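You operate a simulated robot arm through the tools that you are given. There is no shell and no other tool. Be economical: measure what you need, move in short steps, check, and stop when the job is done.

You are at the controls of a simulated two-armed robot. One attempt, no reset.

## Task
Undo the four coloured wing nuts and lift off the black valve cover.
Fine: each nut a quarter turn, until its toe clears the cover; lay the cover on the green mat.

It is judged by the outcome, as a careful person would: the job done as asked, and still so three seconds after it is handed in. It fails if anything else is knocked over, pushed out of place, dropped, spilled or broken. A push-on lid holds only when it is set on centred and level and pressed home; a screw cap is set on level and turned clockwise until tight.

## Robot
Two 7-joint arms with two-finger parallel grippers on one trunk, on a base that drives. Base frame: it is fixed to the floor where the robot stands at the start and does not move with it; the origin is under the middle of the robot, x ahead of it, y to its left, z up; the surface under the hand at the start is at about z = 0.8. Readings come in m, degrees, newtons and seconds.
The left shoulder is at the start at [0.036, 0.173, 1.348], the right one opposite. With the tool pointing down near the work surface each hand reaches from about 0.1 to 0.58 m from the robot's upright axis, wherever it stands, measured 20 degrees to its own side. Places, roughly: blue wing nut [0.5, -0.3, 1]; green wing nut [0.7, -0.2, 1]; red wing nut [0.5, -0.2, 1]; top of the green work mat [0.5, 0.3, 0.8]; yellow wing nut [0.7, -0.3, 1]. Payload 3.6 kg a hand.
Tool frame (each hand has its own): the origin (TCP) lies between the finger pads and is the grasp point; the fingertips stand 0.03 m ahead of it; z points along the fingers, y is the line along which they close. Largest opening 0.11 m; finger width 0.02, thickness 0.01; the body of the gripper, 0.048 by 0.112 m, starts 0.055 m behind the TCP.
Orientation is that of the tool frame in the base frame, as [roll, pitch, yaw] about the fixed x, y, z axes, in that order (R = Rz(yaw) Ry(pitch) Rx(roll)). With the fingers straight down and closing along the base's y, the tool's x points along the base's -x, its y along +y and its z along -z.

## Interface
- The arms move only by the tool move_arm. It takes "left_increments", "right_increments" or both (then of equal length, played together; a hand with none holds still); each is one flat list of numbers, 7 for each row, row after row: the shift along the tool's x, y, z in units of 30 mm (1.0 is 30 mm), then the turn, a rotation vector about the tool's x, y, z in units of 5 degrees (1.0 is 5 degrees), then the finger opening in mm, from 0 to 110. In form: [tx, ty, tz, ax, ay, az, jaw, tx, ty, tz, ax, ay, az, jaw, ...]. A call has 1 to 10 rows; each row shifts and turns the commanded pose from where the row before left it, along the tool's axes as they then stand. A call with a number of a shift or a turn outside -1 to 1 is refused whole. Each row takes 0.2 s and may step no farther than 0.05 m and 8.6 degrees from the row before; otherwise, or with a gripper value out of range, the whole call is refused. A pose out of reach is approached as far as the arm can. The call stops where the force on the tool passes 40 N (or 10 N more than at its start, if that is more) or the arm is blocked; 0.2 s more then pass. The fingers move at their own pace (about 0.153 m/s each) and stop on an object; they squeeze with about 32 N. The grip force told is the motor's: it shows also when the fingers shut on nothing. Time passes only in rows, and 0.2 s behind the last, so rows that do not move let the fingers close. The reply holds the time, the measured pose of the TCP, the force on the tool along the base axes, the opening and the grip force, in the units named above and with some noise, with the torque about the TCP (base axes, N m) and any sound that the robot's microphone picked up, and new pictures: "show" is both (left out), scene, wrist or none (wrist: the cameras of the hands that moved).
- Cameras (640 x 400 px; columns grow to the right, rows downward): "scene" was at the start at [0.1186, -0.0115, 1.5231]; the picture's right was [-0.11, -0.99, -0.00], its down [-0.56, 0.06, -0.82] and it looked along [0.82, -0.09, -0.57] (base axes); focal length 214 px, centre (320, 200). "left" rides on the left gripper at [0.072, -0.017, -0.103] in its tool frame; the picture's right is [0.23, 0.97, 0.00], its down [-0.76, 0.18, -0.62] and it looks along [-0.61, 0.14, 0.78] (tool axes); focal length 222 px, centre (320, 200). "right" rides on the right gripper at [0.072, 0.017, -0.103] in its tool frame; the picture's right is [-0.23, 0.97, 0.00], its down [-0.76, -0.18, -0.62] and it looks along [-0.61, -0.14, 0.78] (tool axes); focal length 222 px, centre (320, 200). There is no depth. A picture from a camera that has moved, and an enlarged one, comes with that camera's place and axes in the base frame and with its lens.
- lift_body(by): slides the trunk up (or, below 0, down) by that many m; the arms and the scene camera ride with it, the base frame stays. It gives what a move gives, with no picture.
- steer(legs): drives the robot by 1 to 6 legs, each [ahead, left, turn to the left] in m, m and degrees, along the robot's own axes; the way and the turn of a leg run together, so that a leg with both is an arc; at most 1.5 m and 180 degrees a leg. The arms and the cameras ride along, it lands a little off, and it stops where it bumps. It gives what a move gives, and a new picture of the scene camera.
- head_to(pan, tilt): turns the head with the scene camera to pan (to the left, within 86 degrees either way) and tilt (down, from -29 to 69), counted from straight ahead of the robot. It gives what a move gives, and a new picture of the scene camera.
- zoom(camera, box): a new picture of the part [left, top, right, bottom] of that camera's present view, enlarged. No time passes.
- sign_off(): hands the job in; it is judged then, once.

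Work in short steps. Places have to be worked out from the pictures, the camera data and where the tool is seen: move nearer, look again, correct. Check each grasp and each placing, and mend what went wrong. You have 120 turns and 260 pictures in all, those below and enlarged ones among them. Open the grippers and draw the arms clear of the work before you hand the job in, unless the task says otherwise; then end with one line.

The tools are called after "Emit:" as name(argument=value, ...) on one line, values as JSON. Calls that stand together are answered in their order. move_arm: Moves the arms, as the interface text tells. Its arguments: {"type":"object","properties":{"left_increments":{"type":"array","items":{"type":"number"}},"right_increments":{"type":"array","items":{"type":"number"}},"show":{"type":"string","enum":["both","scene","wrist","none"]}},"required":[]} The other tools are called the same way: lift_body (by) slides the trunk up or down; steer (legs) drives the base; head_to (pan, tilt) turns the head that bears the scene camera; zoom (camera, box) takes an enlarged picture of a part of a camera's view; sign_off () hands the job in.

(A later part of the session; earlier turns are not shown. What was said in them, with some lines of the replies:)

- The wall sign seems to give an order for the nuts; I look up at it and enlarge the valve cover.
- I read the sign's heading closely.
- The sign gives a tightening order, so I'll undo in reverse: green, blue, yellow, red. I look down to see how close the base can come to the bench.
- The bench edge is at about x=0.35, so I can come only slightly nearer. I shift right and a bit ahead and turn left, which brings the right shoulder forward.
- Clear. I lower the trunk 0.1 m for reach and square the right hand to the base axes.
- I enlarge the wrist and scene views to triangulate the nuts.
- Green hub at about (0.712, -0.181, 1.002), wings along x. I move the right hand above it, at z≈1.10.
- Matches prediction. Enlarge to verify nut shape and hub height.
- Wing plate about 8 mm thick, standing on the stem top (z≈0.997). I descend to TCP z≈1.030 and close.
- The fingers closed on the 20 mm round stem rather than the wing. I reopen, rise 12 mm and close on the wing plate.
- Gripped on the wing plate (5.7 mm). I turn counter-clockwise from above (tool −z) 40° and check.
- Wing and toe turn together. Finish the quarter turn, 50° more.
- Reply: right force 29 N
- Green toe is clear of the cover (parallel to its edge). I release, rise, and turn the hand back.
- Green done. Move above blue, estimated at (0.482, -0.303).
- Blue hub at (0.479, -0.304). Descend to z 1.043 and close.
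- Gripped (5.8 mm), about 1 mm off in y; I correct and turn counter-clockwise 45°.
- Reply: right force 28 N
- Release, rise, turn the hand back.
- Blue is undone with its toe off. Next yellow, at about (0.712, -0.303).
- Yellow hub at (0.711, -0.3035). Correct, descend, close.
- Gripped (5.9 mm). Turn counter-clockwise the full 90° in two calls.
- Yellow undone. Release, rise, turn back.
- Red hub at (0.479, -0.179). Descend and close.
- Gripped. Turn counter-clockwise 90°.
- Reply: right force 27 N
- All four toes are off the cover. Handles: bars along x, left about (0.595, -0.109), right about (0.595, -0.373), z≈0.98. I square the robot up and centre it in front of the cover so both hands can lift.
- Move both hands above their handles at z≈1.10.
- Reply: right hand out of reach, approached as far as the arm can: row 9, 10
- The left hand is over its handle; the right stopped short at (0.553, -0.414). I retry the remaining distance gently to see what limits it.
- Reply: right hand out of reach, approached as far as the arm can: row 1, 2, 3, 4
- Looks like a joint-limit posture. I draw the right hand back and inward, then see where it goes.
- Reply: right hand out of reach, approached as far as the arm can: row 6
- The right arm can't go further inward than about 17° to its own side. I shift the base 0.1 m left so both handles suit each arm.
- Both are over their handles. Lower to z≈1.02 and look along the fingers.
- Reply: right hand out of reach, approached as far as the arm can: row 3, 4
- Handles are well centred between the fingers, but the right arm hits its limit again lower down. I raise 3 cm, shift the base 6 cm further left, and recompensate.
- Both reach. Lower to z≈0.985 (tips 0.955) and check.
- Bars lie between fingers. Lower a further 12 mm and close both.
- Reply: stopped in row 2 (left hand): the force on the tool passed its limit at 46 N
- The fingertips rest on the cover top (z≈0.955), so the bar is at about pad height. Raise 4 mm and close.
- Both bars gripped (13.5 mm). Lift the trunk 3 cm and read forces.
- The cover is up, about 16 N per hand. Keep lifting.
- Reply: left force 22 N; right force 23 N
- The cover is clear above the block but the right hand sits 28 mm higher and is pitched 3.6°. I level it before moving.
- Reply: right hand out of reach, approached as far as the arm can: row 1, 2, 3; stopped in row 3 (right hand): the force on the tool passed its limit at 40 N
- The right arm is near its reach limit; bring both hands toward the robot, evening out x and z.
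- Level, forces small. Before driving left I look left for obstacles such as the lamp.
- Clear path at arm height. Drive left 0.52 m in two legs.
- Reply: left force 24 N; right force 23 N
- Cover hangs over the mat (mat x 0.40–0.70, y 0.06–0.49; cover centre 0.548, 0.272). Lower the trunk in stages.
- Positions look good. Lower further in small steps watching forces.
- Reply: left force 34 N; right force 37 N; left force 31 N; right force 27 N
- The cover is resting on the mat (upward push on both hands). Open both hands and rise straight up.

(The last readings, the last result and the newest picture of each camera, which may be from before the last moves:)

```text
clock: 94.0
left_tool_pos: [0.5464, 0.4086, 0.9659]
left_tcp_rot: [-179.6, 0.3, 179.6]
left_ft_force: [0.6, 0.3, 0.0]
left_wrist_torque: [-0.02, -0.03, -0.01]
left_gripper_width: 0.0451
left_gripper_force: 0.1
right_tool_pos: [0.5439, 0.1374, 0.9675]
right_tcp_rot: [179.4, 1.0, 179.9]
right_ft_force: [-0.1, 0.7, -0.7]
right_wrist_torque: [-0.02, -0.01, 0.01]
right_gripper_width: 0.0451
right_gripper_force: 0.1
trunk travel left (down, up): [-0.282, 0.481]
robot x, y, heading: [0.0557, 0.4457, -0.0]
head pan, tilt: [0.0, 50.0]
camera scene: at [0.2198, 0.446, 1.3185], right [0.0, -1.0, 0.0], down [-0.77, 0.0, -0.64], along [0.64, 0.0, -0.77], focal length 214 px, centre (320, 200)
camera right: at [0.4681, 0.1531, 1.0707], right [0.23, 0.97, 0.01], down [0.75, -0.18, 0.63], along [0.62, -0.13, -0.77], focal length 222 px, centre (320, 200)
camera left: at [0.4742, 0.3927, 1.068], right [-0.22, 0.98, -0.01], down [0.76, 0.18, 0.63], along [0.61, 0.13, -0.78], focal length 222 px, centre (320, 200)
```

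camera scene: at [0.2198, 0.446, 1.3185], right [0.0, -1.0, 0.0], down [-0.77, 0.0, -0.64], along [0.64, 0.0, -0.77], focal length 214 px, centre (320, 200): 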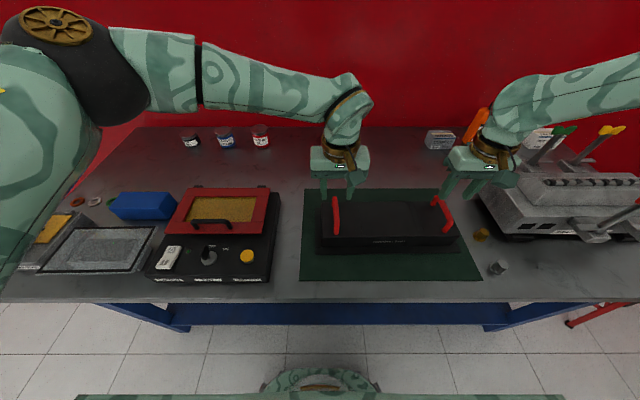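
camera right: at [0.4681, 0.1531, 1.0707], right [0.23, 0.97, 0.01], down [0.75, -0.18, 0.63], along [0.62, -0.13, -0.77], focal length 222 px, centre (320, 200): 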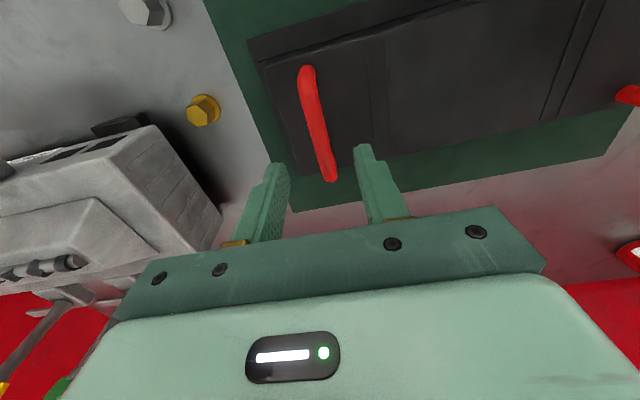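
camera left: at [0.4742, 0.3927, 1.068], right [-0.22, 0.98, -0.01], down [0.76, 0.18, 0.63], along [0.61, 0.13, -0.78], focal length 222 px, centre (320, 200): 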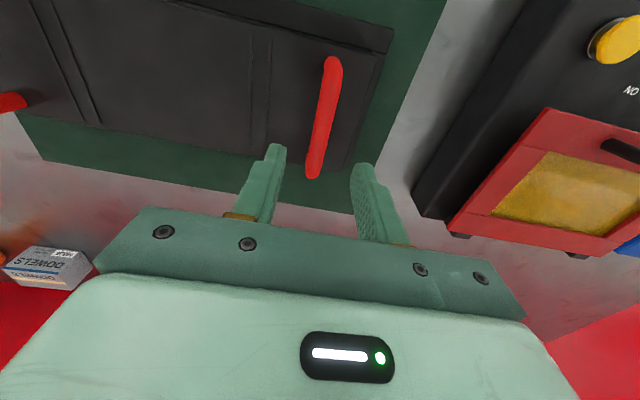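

The cover lies flat on the mat. Raise the trunk clear and check everything.

Emit:
lift_body(by=0.3)

Emit:
head_to(pan=-20, tilt=45)

```text
clock: 97.0
left_tool_pos: [0.5478, 0.4084, 1.2656]
left_tcp_rot: [-179.5, 0.2, 179.7]
left_ft_force: [-0.1, 0.3, 0.9]
left_wrist_torque: [0.04, -0.04, 0.02]
left_gripper_width: 0.0449
left_gripper_force: 0.1
right_tool_pos: [0.5456, 0.1364, 1.2668]
right_tcp_rot: [179.4, 0.9, 179.8]
right_ft_force: [0.4, 0.5, 0.7]
right_wrist_torque: [0.02, -0.02, -0.01]
right_gripper_width: 0.0448
right_gripper_force: 0.1
trunk travel left (down, up): [-0.582, 0.181]
robot x, y, heading: [0.0558, 0.4448, -0.3]
head pan, tilt: [0.0, 50.0]
```

```text
clock: 97.8
left_tool_pos: [0.547, 0.408, 1.2653]
left_tcp_rot: [-179.5, 0.3, 179.7]
left_ft_force: [0.1, -0.2, -0.1]
left_wrist_torque: [0.03, 0.0, 0.02]
left_gripper_width: 0.0448
left_gripper_force: 0.1
right_tool_pos: [0.5449, 0.1364, 1.2649]
right_tcp_rot: [179.3, 1.0, 179.8]
right_ft_force: [0.3, -0.3, 0.2]
right_wrist_torque: [-0.02, -0.03, -0.01]
right_gripper_width: 0.0452
right_gripper_force: 0.0
trunk travel left (down, up): [-0.582, 0.181]
robot x, y, heading: [0.0543, 0.4484, -0.3]
head pan, tilt: [-20.0, 45.0]
camera scene: at [0.1483, 0.4182, 1.6282], right [-0.34, -0.94, 0.0], down [-0.66, 0.24, -0.71], along [0.66, -0.24, -0.71], focal length 214 px, centre (320, 200)
```

scene: 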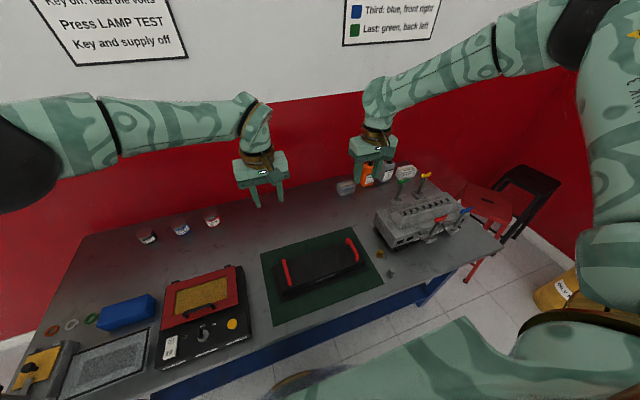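

The cover is flat on the green mat, all four nuts are turned, everything else is in place, and the open hands are clear of the work. Handing in.

Emit:
sign_off()

```text
The job is handed in.
```

The four wing nuts are each undone a quarter turn, in the order green, blue, yellow, red (the reverse of the tightening order on the wall sign), and the black valve cover lies flat on the green mat.
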